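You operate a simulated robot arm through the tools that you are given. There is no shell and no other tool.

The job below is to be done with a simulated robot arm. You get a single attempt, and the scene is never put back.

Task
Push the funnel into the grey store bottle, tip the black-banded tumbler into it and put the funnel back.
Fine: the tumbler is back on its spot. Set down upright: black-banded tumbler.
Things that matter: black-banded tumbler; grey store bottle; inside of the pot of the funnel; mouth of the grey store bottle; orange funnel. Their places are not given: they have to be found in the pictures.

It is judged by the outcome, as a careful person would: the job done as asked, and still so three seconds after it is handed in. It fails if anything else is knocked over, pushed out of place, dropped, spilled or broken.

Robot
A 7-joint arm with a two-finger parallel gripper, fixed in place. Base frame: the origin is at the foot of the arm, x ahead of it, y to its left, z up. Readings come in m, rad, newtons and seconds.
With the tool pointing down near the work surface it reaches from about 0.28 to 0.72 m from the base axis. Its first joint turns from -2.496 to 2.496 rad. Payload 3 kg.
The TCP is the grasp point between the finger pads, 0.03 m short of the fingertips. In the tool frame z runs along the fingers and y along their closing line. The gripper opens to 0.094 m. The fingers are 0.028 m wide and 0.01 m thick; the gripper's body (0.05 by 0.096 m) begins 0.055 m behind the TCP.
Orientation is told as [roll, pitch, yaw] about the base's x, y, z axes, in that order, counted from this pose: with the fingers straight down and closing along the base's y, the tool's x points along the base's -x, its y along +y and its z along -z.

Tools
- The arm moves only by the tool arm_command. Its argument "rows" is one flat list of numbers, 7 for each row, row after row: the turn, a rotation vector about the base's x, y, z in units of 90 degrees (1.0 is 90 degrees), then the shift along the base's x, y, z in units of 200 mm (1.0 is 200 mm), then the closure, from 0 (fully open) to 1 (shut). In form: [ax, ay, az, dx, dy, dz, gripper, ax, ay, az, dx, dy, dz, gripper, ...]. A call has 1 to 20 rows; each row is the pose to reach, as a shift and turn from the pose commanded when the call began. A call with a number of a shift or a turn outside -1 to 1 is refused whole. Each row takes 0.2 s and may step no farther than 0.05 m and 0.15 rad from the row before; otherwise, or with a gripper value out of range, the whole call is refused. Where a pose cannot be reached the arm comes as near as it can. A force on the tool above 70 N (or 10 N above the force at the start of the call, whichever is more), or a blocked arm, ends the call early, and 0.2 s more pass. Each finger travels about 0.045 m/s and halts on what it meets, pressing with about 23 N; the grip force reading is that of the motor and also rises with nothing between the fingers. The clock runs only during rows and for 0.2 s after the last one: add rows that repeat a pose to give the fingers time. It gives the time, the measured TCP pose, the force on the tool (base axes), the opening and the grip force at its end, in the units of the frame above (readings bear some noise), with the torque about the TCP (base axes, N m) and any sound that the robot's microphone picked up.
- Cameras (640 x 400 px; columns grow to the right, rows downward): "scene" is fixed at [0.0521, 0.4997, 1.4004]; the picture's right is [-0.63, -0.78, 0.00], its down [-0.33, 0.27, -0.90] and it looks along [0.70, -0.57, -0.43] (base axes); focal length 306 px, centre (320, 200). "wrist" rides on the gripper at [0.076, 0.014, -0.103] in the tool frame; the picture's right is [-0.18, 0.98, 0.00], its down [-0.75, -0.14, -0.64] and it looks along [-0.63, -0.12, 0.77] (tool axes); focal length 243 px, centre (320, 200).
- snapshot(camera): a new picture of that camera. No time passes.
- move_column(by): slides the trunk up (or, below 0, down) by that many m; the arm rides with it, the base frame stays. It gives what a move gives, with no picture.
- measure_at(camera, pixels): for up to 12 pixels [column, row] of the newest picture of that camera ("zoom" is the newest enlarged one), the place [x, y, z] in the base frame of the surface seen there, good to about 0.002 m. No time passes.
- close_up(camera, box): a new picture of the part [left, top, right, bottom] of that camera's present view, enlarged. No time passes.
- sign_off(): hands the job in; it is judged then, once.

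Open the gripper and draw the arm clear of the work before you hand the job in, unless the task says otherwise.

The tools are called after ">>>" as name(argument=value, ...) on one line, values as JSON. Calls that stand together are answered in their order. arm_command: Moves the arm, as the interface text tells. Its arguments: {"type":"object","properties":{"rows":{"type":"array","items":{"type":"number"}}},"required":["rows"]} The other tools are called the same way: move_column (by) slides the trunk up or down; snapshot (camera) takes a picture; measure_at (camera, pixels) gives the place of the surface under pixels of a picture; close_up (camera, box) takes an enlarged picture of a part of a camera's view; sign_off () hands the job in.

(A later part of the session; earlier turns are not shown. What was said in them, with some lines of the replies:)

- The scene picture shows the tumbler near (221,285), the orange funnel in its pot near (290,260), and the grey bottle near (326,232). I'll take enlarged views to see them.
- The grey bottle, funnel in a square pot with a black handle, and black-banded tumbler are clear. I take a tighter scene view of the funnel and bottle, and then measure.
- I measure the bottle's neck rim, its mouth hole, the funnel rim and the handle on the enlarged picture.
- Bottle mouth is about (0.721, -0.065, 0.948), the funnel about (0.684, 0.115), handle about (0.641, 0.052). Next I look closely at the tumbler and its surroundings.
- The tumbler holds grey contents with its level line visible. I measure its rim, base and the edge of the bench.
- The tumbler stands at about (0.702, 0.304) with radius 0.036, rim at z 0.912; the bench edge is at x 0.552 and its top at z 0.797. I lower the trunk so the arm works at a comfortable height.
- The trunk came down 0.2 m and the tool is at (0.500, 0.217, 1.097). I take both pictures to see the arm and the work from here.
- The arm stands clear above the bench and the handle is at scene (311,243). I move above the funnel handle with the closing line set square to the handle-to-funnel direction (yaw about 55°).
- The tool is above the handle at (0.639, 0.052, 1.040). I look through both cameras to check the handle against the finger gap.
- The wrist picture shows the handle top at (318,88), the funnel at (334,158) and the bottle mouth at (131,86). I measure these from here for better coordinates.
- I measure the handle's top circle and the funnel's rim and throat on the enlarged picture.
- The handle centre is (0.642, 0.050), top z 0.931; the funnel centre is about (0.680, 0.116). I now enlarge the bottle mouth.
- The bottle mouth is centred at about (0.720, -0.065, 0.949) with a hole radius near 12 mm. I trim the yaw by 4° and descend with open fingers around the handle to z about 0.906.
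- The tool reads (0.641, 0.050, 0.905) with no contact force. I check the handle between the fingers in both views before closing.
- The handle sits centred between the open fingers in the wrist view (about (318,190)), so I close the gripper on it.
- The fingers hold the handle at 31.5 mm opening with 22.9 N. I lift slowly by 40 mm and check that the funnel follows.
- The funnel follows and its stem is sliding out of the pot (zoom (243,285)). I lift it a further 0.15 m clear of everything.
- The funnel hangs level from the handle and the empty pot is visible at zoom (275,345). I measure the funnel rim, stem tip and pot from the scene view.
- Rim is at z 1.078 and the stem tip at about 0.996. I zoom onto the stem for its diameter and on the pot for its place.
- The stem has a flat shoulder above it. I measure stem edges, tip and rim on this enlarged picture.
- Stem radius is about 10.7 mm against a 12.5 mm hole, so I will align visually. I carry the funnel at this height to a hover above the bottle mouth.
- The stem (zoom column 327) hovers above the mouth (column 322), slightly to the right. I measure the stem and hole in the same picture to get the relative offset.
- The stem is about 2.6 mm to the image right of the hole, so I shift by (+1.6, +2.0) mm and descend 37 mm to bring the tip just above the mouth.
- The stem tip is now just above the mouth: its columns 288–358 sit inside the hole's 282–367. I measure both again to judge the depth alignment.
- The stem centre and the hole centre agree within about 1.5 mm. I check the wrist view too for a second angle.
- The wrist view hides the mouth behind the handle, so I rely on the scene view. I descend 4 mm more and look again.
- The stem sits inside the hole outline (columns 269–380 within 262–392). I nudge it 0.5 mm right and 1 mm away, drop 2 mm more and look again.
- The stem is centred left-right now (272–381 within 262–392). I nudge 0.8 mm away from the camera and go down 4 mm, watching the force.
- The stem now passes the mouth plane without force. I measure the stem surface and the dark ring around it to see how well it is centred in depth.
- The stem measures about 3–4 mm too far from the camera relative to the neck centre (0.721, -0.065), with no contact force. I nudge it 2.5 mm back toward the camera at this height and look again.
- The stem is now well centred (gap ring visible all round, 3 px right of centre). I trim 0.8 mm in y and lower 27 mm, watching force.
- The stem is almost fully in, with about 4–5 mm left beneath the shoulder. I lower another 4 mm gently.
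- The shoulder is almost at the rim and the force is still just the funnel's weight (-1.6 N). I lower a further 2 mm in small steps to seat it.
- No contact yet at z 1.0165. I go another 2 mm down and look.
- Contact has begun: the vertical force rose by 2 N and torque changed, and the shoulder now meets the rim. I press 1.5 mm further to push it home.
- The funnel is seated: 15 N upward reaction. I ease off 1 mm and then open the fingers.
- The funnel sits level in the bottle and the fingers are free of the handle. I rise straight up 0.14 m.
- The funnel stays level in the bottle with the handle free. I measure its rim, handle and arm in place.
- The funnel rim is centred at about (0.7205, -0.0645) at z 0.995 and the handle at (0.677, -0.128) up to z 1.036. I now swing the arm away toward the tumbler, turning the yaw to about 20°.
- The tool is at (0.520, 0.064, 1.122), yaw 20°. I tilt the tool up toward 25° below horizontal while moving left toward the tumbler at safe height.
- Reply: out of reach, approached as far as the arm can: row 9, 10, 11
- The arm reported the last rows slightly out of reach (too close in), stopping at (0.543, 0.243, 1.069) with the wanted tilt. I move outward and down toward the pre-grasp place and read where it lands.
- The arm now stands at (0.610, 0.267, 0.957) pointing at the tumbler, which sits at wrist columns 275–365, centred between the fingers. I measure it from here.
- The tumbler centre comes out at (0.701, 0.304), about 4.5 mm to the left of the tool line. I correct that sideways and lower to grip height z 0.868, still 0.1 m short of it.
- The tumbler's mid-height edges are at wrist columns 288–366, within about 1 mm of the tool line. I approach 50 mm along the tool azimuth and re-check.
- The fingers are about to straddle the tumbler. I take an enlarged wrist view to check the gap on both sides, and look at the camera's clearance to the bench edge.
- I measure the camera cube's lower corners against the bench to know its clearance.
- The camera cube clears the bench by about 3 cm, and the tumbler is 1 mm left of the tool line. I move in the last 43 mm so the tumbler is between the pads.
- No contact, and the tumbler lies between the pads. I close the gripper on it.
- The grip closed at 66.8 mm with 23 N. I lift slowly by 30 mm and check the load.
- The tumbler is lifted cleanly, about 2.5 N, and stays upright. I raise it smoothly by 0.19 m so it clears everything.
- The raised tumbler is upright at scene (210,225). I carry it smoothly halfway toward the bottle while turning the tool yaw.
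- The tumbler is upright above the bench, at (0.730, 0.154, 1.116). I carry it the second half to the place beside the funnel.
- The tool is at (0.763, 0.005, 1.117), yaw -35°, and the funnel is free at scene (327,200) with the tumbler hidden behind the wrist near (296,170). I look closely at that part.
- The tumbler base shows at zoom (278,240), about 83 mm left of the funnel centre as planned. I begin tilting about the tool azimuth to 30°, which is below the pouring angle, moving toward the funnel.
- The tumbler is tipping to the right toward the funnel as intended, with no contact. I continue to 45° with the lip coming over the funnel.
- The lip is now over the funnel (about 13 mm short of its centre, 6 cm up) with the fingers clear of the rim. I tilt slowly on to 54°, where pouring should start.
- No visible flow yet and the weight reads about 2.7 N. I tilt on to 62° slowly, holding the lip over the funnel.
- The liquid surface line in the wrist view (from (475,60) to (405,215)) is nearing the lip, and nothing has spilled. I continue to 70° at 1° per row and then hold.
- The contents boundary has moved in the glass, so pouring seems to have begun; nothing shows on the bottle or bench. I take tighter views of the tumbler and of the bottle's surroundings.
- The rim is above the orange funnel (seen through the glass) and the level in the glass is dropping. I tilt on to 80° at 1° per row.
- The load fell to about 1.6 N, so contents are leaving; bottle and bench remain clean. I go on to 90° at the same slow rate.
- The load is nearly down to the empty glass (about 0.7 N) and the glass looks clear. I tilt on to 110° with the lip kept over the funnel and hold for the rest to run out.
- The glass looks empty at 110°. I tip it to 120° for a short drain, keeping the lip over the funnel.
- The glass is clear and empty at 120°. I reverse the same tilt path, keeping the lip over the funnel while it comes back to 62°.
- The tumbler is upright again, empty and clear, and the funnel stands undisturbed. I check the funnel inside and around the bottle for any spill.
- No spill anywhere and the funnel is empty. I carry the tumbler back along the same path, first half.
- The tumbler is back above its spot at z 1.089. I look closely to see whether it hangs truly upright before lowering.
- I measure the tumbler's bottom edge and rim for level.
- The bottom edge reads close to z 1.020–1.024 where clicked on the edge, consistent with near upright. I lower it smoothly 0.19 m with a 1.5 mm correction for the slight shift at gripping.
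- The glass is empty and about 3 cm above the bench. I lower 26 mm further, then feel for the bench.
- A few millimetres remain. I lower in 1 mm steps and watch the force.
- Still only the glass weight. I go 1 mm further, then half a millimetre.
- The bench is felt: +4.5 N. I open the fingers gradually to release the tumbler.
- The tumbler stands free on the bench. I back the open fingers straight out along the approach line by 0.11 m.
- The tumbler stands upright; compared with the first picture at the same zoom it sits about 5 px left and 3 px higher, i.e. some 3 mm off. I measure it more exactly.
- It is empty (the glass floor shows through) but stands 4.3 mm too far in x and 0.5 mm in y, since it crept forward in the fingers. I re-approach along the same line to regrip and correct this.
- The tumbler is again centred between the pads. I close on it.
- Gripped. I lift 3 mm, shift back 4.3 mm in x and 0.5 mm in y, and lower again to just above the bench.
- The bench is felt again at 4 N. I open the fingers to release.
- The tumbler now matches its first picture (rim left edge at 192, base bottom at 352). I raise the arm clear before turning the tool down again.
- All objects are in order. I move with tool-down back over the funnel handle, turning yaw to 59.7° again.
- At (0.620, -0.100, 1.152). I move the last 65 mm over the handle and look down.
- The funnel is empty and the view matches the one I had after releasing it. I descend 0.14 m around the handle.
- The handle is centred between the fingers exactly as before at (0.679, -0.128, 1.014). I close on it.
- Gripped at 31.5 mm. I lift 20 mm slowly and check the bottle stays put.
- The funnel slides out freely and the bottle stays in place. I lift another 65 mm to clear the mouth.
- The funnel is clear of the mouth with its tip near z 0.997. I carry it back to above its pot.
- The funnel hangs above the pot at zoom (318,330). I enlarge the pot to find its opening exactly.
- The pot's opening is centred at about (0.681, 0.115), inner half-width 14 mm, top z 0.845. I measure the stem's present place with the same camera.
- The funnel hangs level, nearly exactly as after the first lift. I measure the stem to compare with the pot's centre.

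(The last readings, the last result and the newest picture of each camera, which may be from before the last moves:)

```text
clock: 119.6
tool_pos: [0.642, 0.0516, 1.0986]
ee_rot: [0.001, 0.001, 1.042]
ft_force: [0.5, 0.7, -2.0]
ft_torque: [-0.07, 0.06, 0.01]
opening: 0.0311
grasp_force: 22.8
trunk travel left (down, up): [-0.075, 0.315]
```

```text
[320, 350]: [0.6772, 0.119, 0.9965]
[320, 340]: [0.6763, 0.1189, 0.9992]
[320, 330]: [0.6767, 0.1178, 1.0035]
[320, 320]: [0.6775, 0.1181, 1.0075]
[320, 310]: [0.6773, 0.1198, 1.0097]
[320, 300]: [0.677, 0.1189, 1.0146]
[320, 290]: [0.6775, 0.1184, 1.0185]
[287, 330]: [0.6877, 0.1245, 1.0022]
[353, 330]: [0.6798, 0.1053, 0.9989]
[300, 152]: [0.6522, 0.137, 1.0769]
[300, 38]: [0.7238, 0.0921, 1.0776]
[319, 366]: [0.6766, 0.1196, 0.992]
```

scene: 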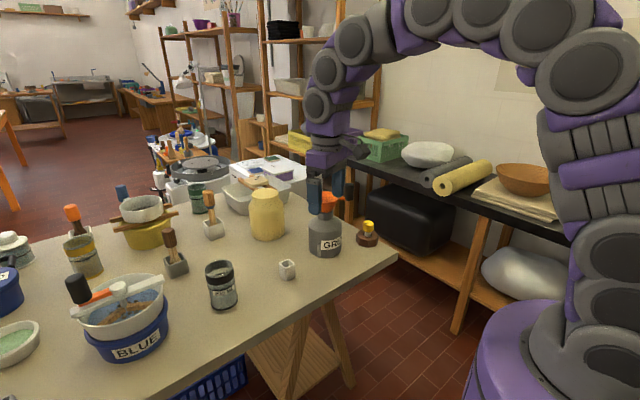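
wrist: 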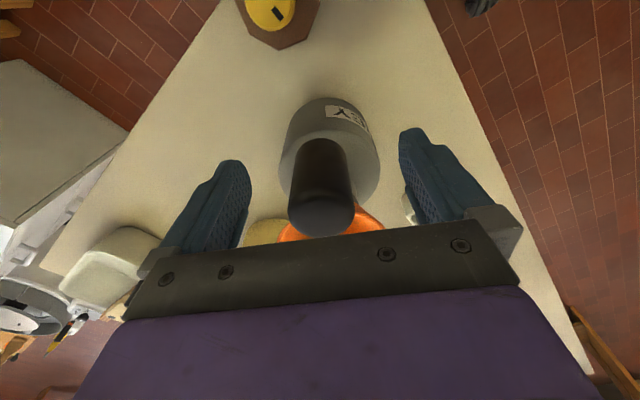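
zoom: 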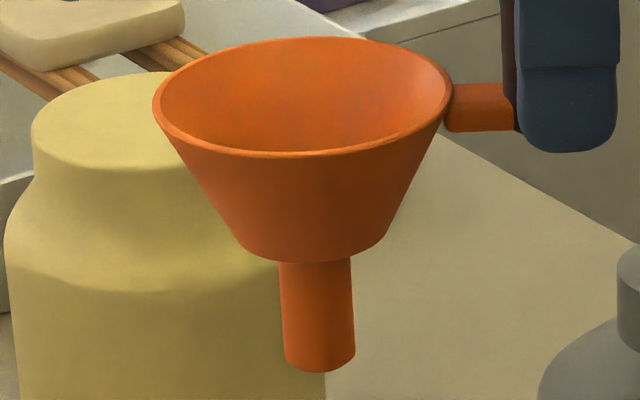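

The stem centre is about (0.685, 0.114) against the pot's (0.681, 0.115). I correct by (-2.7, +0.6) mm and descend 0.13 m to hover just above the pot.

>>> arm_command(rows=[0, 0, 0, -0.0135, 0.003, -0.03, 1, 0, 0, 0, -0.0135, 0.003, -0.1, 1, 0, 0, 0, -0.0135, 0.003, -0.2, 1, 0, 0, 0, -0.0135, 0.003, -0.3, 1, 0, 0, 0, -0.0135, 0.003, -0.4, 1, 0, 0, 0, -0.0135, 0.003, -0.5, 1, 0, 0, 0, -0.0135, 0.003, -0.58, 1, 0, 0, 0, -0.0135, 0.003, -0.64, 1, 0, 0, 0, -0.0135, 0.003, -0.65, 1, 0, 0, 0, -0.0135, 0.003, -0.65, 1])

>>> close_up(camera="scene", box=[262, 238, 310, 284])

```text
clock: 121.8
tool_pos: [0.6389, 0.0521, 0.9688]
ee_rot: [0.001, 0.0, 1.042]
ft_force: [-0.5, -0.5, -1.9]
ft_torque: [-0.1, 0.08, -0.05]
opening: 0.0311
grasp_force: 23.1
trunk travel left (down, up): [-0.075, 0.315]
```

```text
8.70 times, centred on (286, 261) of scene
```

zoom: 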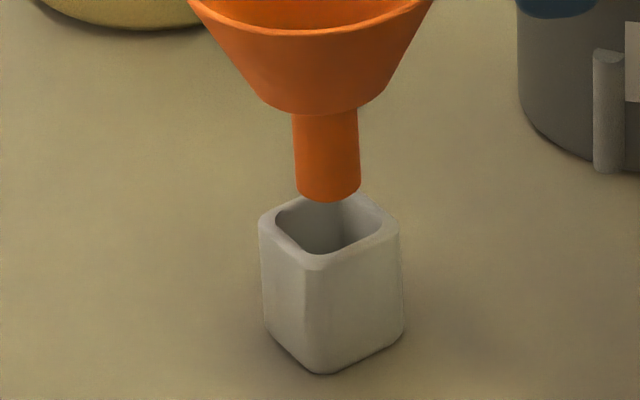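

The stem hovers over the opening (tip centre about (329,186), pot centre about (328,222)). I measure tip and pot in this picture.

>>> measure_at(camera="zoom", pixels=[[328, 190], [328, 180], [328, 170], [328, 160], [328, 150], [328, 140], [328, 196], [299, 170], [358, 170], [263, 222], [397, 228], [320, 268]])

>>> measure_at(camera="zoom", pixels=[[290, 240], [355, 250], [290, 262], [360, 258], [275, 228], [390, 225], [320, 253], [320, 235], [345, 235], [300, 228], [372, 205], [375, 220]])

```text
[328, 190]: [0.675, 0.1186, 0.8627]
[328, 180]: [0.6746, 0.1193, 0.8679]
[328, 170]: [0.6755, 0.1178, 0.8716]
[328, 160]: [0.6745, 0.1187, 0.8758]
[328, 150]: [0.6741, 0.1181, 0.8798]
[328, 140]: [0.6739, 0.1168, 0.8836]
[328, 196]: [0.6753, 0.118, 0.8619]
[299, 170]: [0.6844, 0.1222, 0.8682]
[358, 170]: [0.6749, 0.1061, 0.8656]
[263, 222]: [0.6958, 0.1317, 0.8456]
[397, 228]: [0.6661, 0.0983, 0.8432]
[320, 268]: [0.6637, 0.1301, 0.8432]
```

```text
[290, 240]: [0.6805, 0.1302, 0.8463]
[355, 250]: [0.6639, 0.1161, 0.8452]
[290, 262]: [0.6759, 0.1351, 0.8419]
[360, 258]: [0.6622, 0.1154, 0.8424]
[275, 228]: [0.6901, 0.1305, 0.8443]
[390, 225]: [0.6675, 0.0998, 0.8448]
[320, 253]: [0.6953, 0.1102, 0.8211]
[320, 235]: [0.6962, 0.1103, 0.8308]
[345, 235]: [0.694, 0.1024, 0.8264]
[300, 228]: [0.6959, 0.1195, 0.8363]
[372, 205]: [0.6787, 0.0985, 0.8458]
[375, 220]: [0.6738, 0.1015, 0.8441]
```

The stem is within about 1–2 mm of the pot's centre. I nudge 1 mm left and lower 22 mm so the tip enters, watching force.

>>> arm_command(rows=[0, 0, 0, 0.003, 0.004, -0.01, 1, 0, 0, 0, 0.003, 0.004, -0.03, 1, 0, 0, 0, 0.003, 0.004, -0.05, 1, 0, 0, 0, 0.003, 0.004, -0.07, 1, 0, 0, 0, 0.003, 0.004, -0.09, 1, 0, 0, 0, 0.003, 0.004, -0.11, 1, 0, 0, 0, 0.003, 0.004, -0.11, 1])

>>> close_up(camera="scene", box=[270, 242, 302, 282])

```text
clock: 123.4
tool_pos: [0.6405, 0.0524, 0.9476]
ee_rot: [0.002, 0.0, 1.043]
ft_force: [0.1, -0.2, -1.9]
ft_torque: [-0.08, 0.06, 0.0]
opening: 0.0313
grasp_force: 22.2
trunk travel left (down, up): [-0.075, 0.315]
```

```text
10.00 times, centred on (286, 262) of scene
```

zoom: 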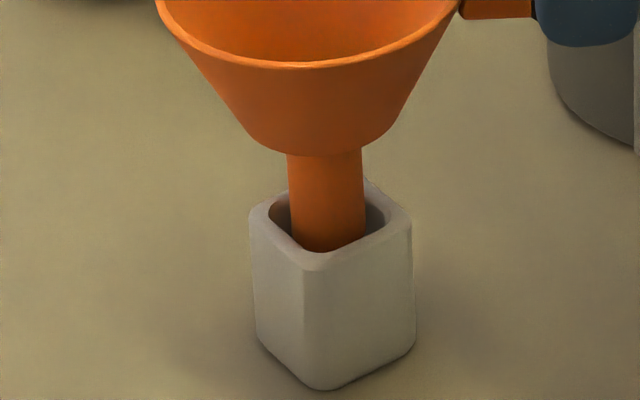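

The stem is inside the pot's opening with gaps on both sides and no contact. I lower 35 mm further slowly.

>>> arm_command(rows=[0, 0, 0, 0, 0, -0.02, 1, 0, 0, 0, 0, 0, -0.045, 1, 0, 0, 0, 0, 0, -0.07, 1, 0, 0, 0, 0, 0, -0.095, 1, 0, 0, 0, 0, 0, -0.12, 1, 0, 0, 0, 0, 0, -0.145, 1, 0, 0, 0, 0, 0, -0.165, 1, 0, 0, 0, 0, 0, -0.175, 1, 0, 0, 0, 0, 0, -0.175, 1])

>>> close_up(camera="scene", box=[266, 238, 314, 283])

```text
clock: 125.4
tool_pos: [0.6413, 0.0532, 0.9141]
ee_rot: [0.001, 0.0, 1.042]
ft_force: [-6.1, -0.8, 1.4]
ft_torque: [0.1, 0.27, 0.27]
opening: 0.0315
grasp_force: 22.8
trunk travel left (down, up): [-0.075, 0.315]
```

```text
8.89 times, centred on (290, 260) of scene
```

zoom: 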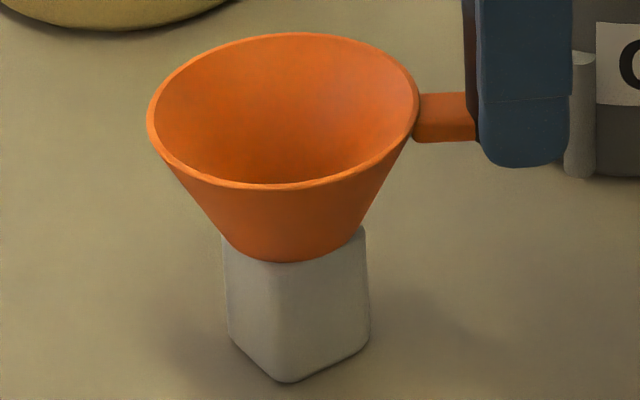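

A sideways force of -6 N in x appeared, so the stem touches the pot's far wall. I compare the pot's position with the earlier enlarged view.

>>> close_up(camera="scene", box=[268, 252, 300, 284])

```text
12.50 times, centred on (284, 268) of scene
```

zoom: 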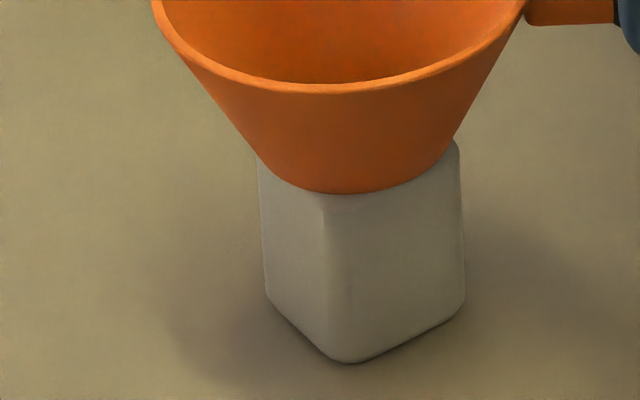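

The pot has not moved. I shift the funnel 1.5 mm toward -x to relieve the side contact and read the force.

>>> arm_command(rows=[0, 0, 0, -0.004, 0, 0, 1, 0, 0, 0, -0.0075, 0, 0, 1, 0, 0, 0, -0.0075, 0, 0, 1])

```text
clock: 126.2
tool_pos: [0.64, 0.0522, 0.9125]
ee_rot: [0.0, 0.0, 1.041]
ft_force: [0.1, 0.6, 1.0]
ft_torque: [0.16, -0.07, 0.01]
opening: 0.0315
grasp_force: 22.6
trunk travel left (down, up): [-0.075, 0.315]
```

The side force is gone and the pot now carries about 3 N. I measure the rim height to see whether the funnel is fully down (it was 0.890 at the start).

>>> close_up(camera="scene", box=[266, 238, 314, 283])

>>> measure_at(camera="zoom", pixels=[[152, 118], [415, 100], [285, 35], [285, 186], [190, 65], [385, 62], [190, 165], [385, 160], [440, 100], [290, 255], [290, 275], [290, 300]])

```text
8.89 times, centred on (290, 260) of scene
```

zoom: 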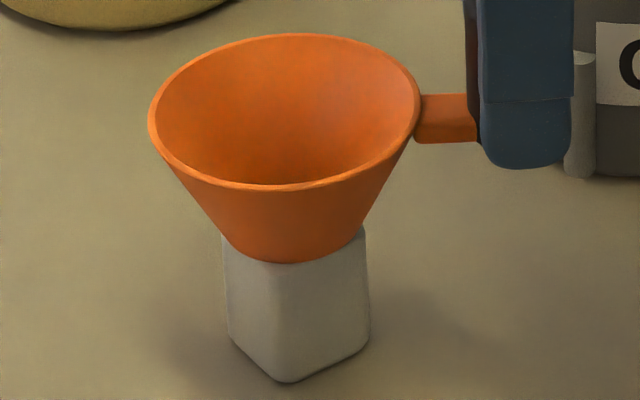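

```text
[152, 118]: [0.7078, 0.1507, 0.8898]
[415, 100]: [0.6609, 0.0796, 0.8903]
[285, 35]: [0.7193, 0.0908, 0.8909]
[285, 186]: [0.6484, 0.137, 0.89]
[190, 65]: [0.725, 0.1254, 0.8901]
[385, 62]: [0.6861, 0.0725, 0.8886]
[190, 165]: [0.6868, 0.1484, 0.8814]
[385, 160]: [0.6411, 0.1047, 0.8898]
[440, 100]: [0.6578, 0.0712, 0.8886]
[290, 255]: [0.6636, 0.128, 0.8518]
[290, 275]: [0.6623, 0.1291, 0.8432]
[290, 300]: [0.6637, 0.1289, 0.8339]
```

The rim is at z 0.890 and centred at (0.684, 0.1145), the same as at the start, so the funnel is seated in its pot. I open the fingers.

>>> arm_command(rows=[0, 0, 0, 0, 0, 0, 0.9, 0, 0, 0, 0, 0, 0, 0.6, 0, 0, 0, 0, 0, 0, 0.3, 0, 0, 0, 0, 0, 0, 0, 0, 0, 0, 0, 0, 0, 0, 0, 0, 0, 0, 0, 0, 0, 0, 0, 0, 0, 0, 0, 0])

>>> snapshot(camera="wrist")

>>> close_up(camera="scene", box=[250, 215, 330, 290])

```text
clock: 127.8
tool_pos: [0.6396, 0.0533, 0.9128]
ee_rot: [0.002, -0.001, 1.042]
ft_force: [0.0, 0.6, 0.4]
ft_torque: [0.01, 0.02, 0.0]
opening: 0.0938
grasp_force: 0.0
trunk travel left (down, up): [-0.075, 0.315]
```

```text
taken
```

wrist: 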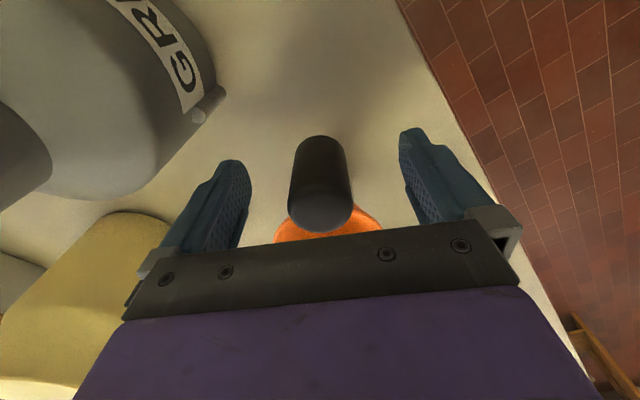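

```text
5.33 times, centred on (290, 252) of scene
```

zoom: 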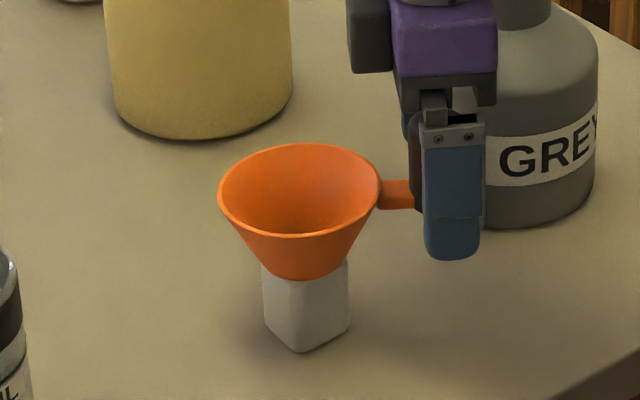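

The funnel stands level in its pot and the fingers are open around the handle. I rise straight up 0.19 m.

>>> arm_command(rows=[0, 0, 0, 0, 0, 0.05, 0, 0, 0, 0, 0, 0, 0.15, 0, 0, 0, 0, 0, 0, 0.3, 0, 0, 0, 0, 0, 0, 0.46, 0, 0, 0, 0, 0, 0, 0.62, 0, 0, 0, 0, 0, 0, 0.78, 0, 0, 0, 0, 0, 0, 0.9, 0, 0, 0, 0, 0, 0, 0.95, 0, 0, 0, 0, 0, 0, 0.95, 0])

>>> arm_command(rows=[0, 0, 0, -0.1, 0, 0.02, 0, 0, 0, 0, -0.25, 0, 0.05, 0, 0, 0, 0, -0.4, 0, 0.1, 0, 0, 0, 0, -0.55, 0, 0.15, 0, 0, 0, 0, -0.68, 0, 0.2, 0, 0, 0, 0, -0.75, 0, 0.2, 0, 0, 0, 0, -0.75, 0, 0.2, 0])

>>> snapshot(camera="scene")

>>> close_up(camera="scene", box=[190, 180, 390, 320])

```text
clock: 129.8
tool_pos: [0.6378, 0.0524, 1.1029]
ee_rot: [0.002, 0.001, 1.043]
ft_force: [-0.1, 0.0, 0.2]
ft_torque: [-0.02, 0.04, 0.03]
opening: 0.0938
grasp_force: 0.1
trunk travel left (down, up): [-0.075, 0.315]
```

```text
clock: 131.4
tool_pos: [0.4896, 0.051, 1.1413]
ee_rot: [0.002, 0.001, 1.043]
ft_force: [0.5, 0.8, 0.7]
ft_torque: [-0.04, -0.03, 0.02]
opening: 0.094
grasp_force: 0.0
trunk travel left (down, up): [-0.075, 0.315]
```

```text
taken
```

scene: 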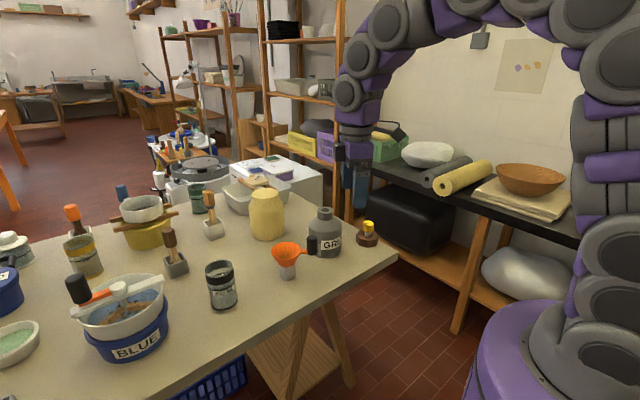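

```text
2.86 times, centred on (290, 250) of scene
```

zoom: 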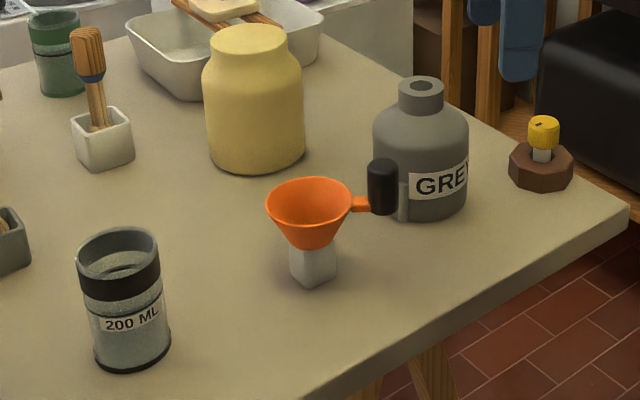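

Everything looks as at the start: tumbler upright at (124,300), funnel level in its pot, bottle in place, arm clear. I make a last check of tumbler and funnel positions.

>>> close_up(camera="scene", box=[190, 240, 270, 320])

>>> measure_at(camera="zoom", pixels=[[230, 345], [300, 345], [355, 300], [222, 310], [270, 350], [268, 188], [268, 200], [268, 285], [265, 160], [240, 165], [290, 165], [268, 320]])

>>> close_up(camera="scene", box=[260, 200, 356, 290])

```text
5.00 times, centred on (230, 280) of scene
```

zoom: 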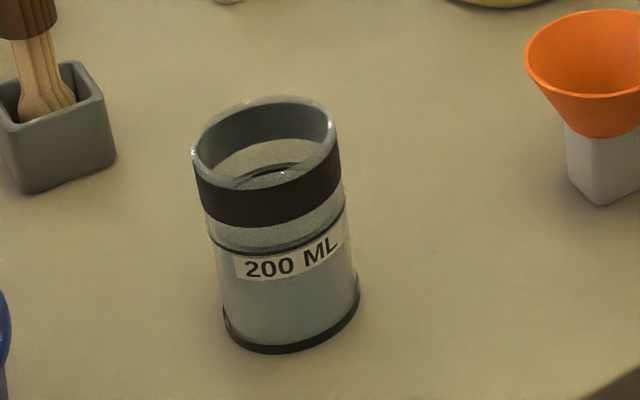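

```text
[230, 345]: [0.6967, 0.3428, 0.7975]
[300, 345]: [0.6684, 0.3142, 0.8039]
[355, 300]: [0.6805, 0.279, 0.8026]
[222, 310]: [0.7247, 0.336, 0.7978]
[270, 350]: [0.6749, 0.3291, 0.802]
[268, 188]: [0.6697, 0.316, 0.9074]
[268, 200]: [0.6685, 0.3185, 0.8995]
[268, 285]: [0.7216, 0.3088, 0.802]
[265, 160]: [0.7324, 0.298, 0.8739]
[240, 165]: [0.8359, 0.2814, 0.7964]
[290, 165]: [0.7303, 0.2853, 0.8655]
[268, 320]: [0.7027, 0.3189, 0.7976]
```

```text
4.44 times, centred on (308, 245) of scene
```

zoom: 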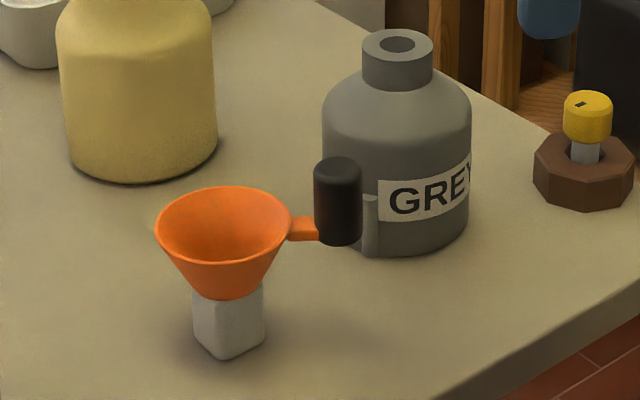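

The tumbler measures on its spot within 1 mm and is empty. The funnel's handle sits about 2 px lower than at the start, so I let two seconds pass and look again to be sure it is at rest.

>>> arm_command(rows=[0, 0, 0, 0, 0, 0, 0, 0, 0, 0, 0, 0, 0, 0, 0, 0, 0, 0, 0, 0, 0, 0, 0, 0, 0, 0, 0, 0, 0, 0, 0, 0, 0, 0, 0, 0, 0, 0, 0, 0, 0, 0, 0, 0, 0, 0, 0, 0, 0, 0, 0, 0, 0, 0, 0, 0, 0, 0, 0, 0, 0, 0, 0, 0, 0, 0, 0, 0, 0, 0])

>>> close_up(camera="scene", box=[260, 200, 356, 290])

>>> measure_at(camera="zoom", pixels=[[160, 223], [286, 218], [222, 189], [215, 262], [190, 198], [260, 198], [338, 162], [338, 200], [262, 330], [195, 330]])

```text
clock: 133.6
tool_pos: [0.4873, 0.0512, 1.1431]
ee_rot: [0.001, -0.001, 1.042]
ft_force: [-0.2, -0.2, -0.4]
ft_torque: [0.01, -0.01, 0.0]
opening: 0.0938
grasp_force: 0.1
trunk travel left (down, up): [-0.075, 0.315]
```

```text
4.44 times, centred on (308, 245) of scene
```

zoom: 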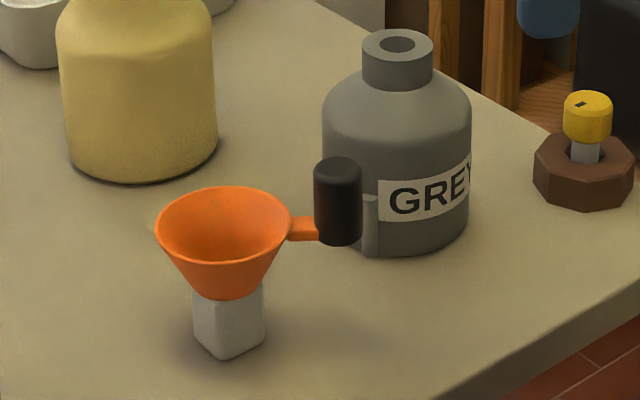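

```text
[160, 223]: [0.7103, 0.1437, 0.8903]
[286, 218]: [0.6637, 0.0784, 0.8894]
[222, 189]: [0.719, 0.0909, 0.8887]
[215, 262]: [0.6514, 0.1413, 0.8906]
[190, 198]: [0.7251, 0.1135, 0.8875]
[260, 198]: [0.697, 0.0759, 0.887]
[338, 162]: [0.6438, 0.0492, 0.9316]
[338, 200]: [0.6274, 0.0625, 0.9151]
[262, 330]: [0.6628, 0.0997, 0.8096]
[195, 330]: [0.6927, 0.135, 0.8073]
```

Nothing has changed: the funnel rests level in its pot (rim z about 0.889) and the bottle and tumbler stand in place. The gripper is open and clear of the work, so I hand the job in.

>>> sign_off()

```text
The job is handed in.
```

I pushed the funnel into the grey bottle and emptied the tumbler through it. I then put both back and handed the job in. I could not see the stream while pouring because the arm was in the way. The glass got lighter and clear as it tipped, and I saw no spill on the bench or bottle afterwards.

- **Tumbler:** It is empty and upright, within about 1–2 mm of where it started. I had to regrip it once because it crept about 4 mm in the fingers while I held it. Its label has turned a few degrees.
- **Funnel:** It is back in its pot, with the rim at its starting height. The stem brushed the inside of the pot on the way in, but the pot did not move.
- **Bottle:** It is standing where it was, and I saw nothing knocked over or moved.
- **Arm:** The gripper is open and the arm is clear of the bench.
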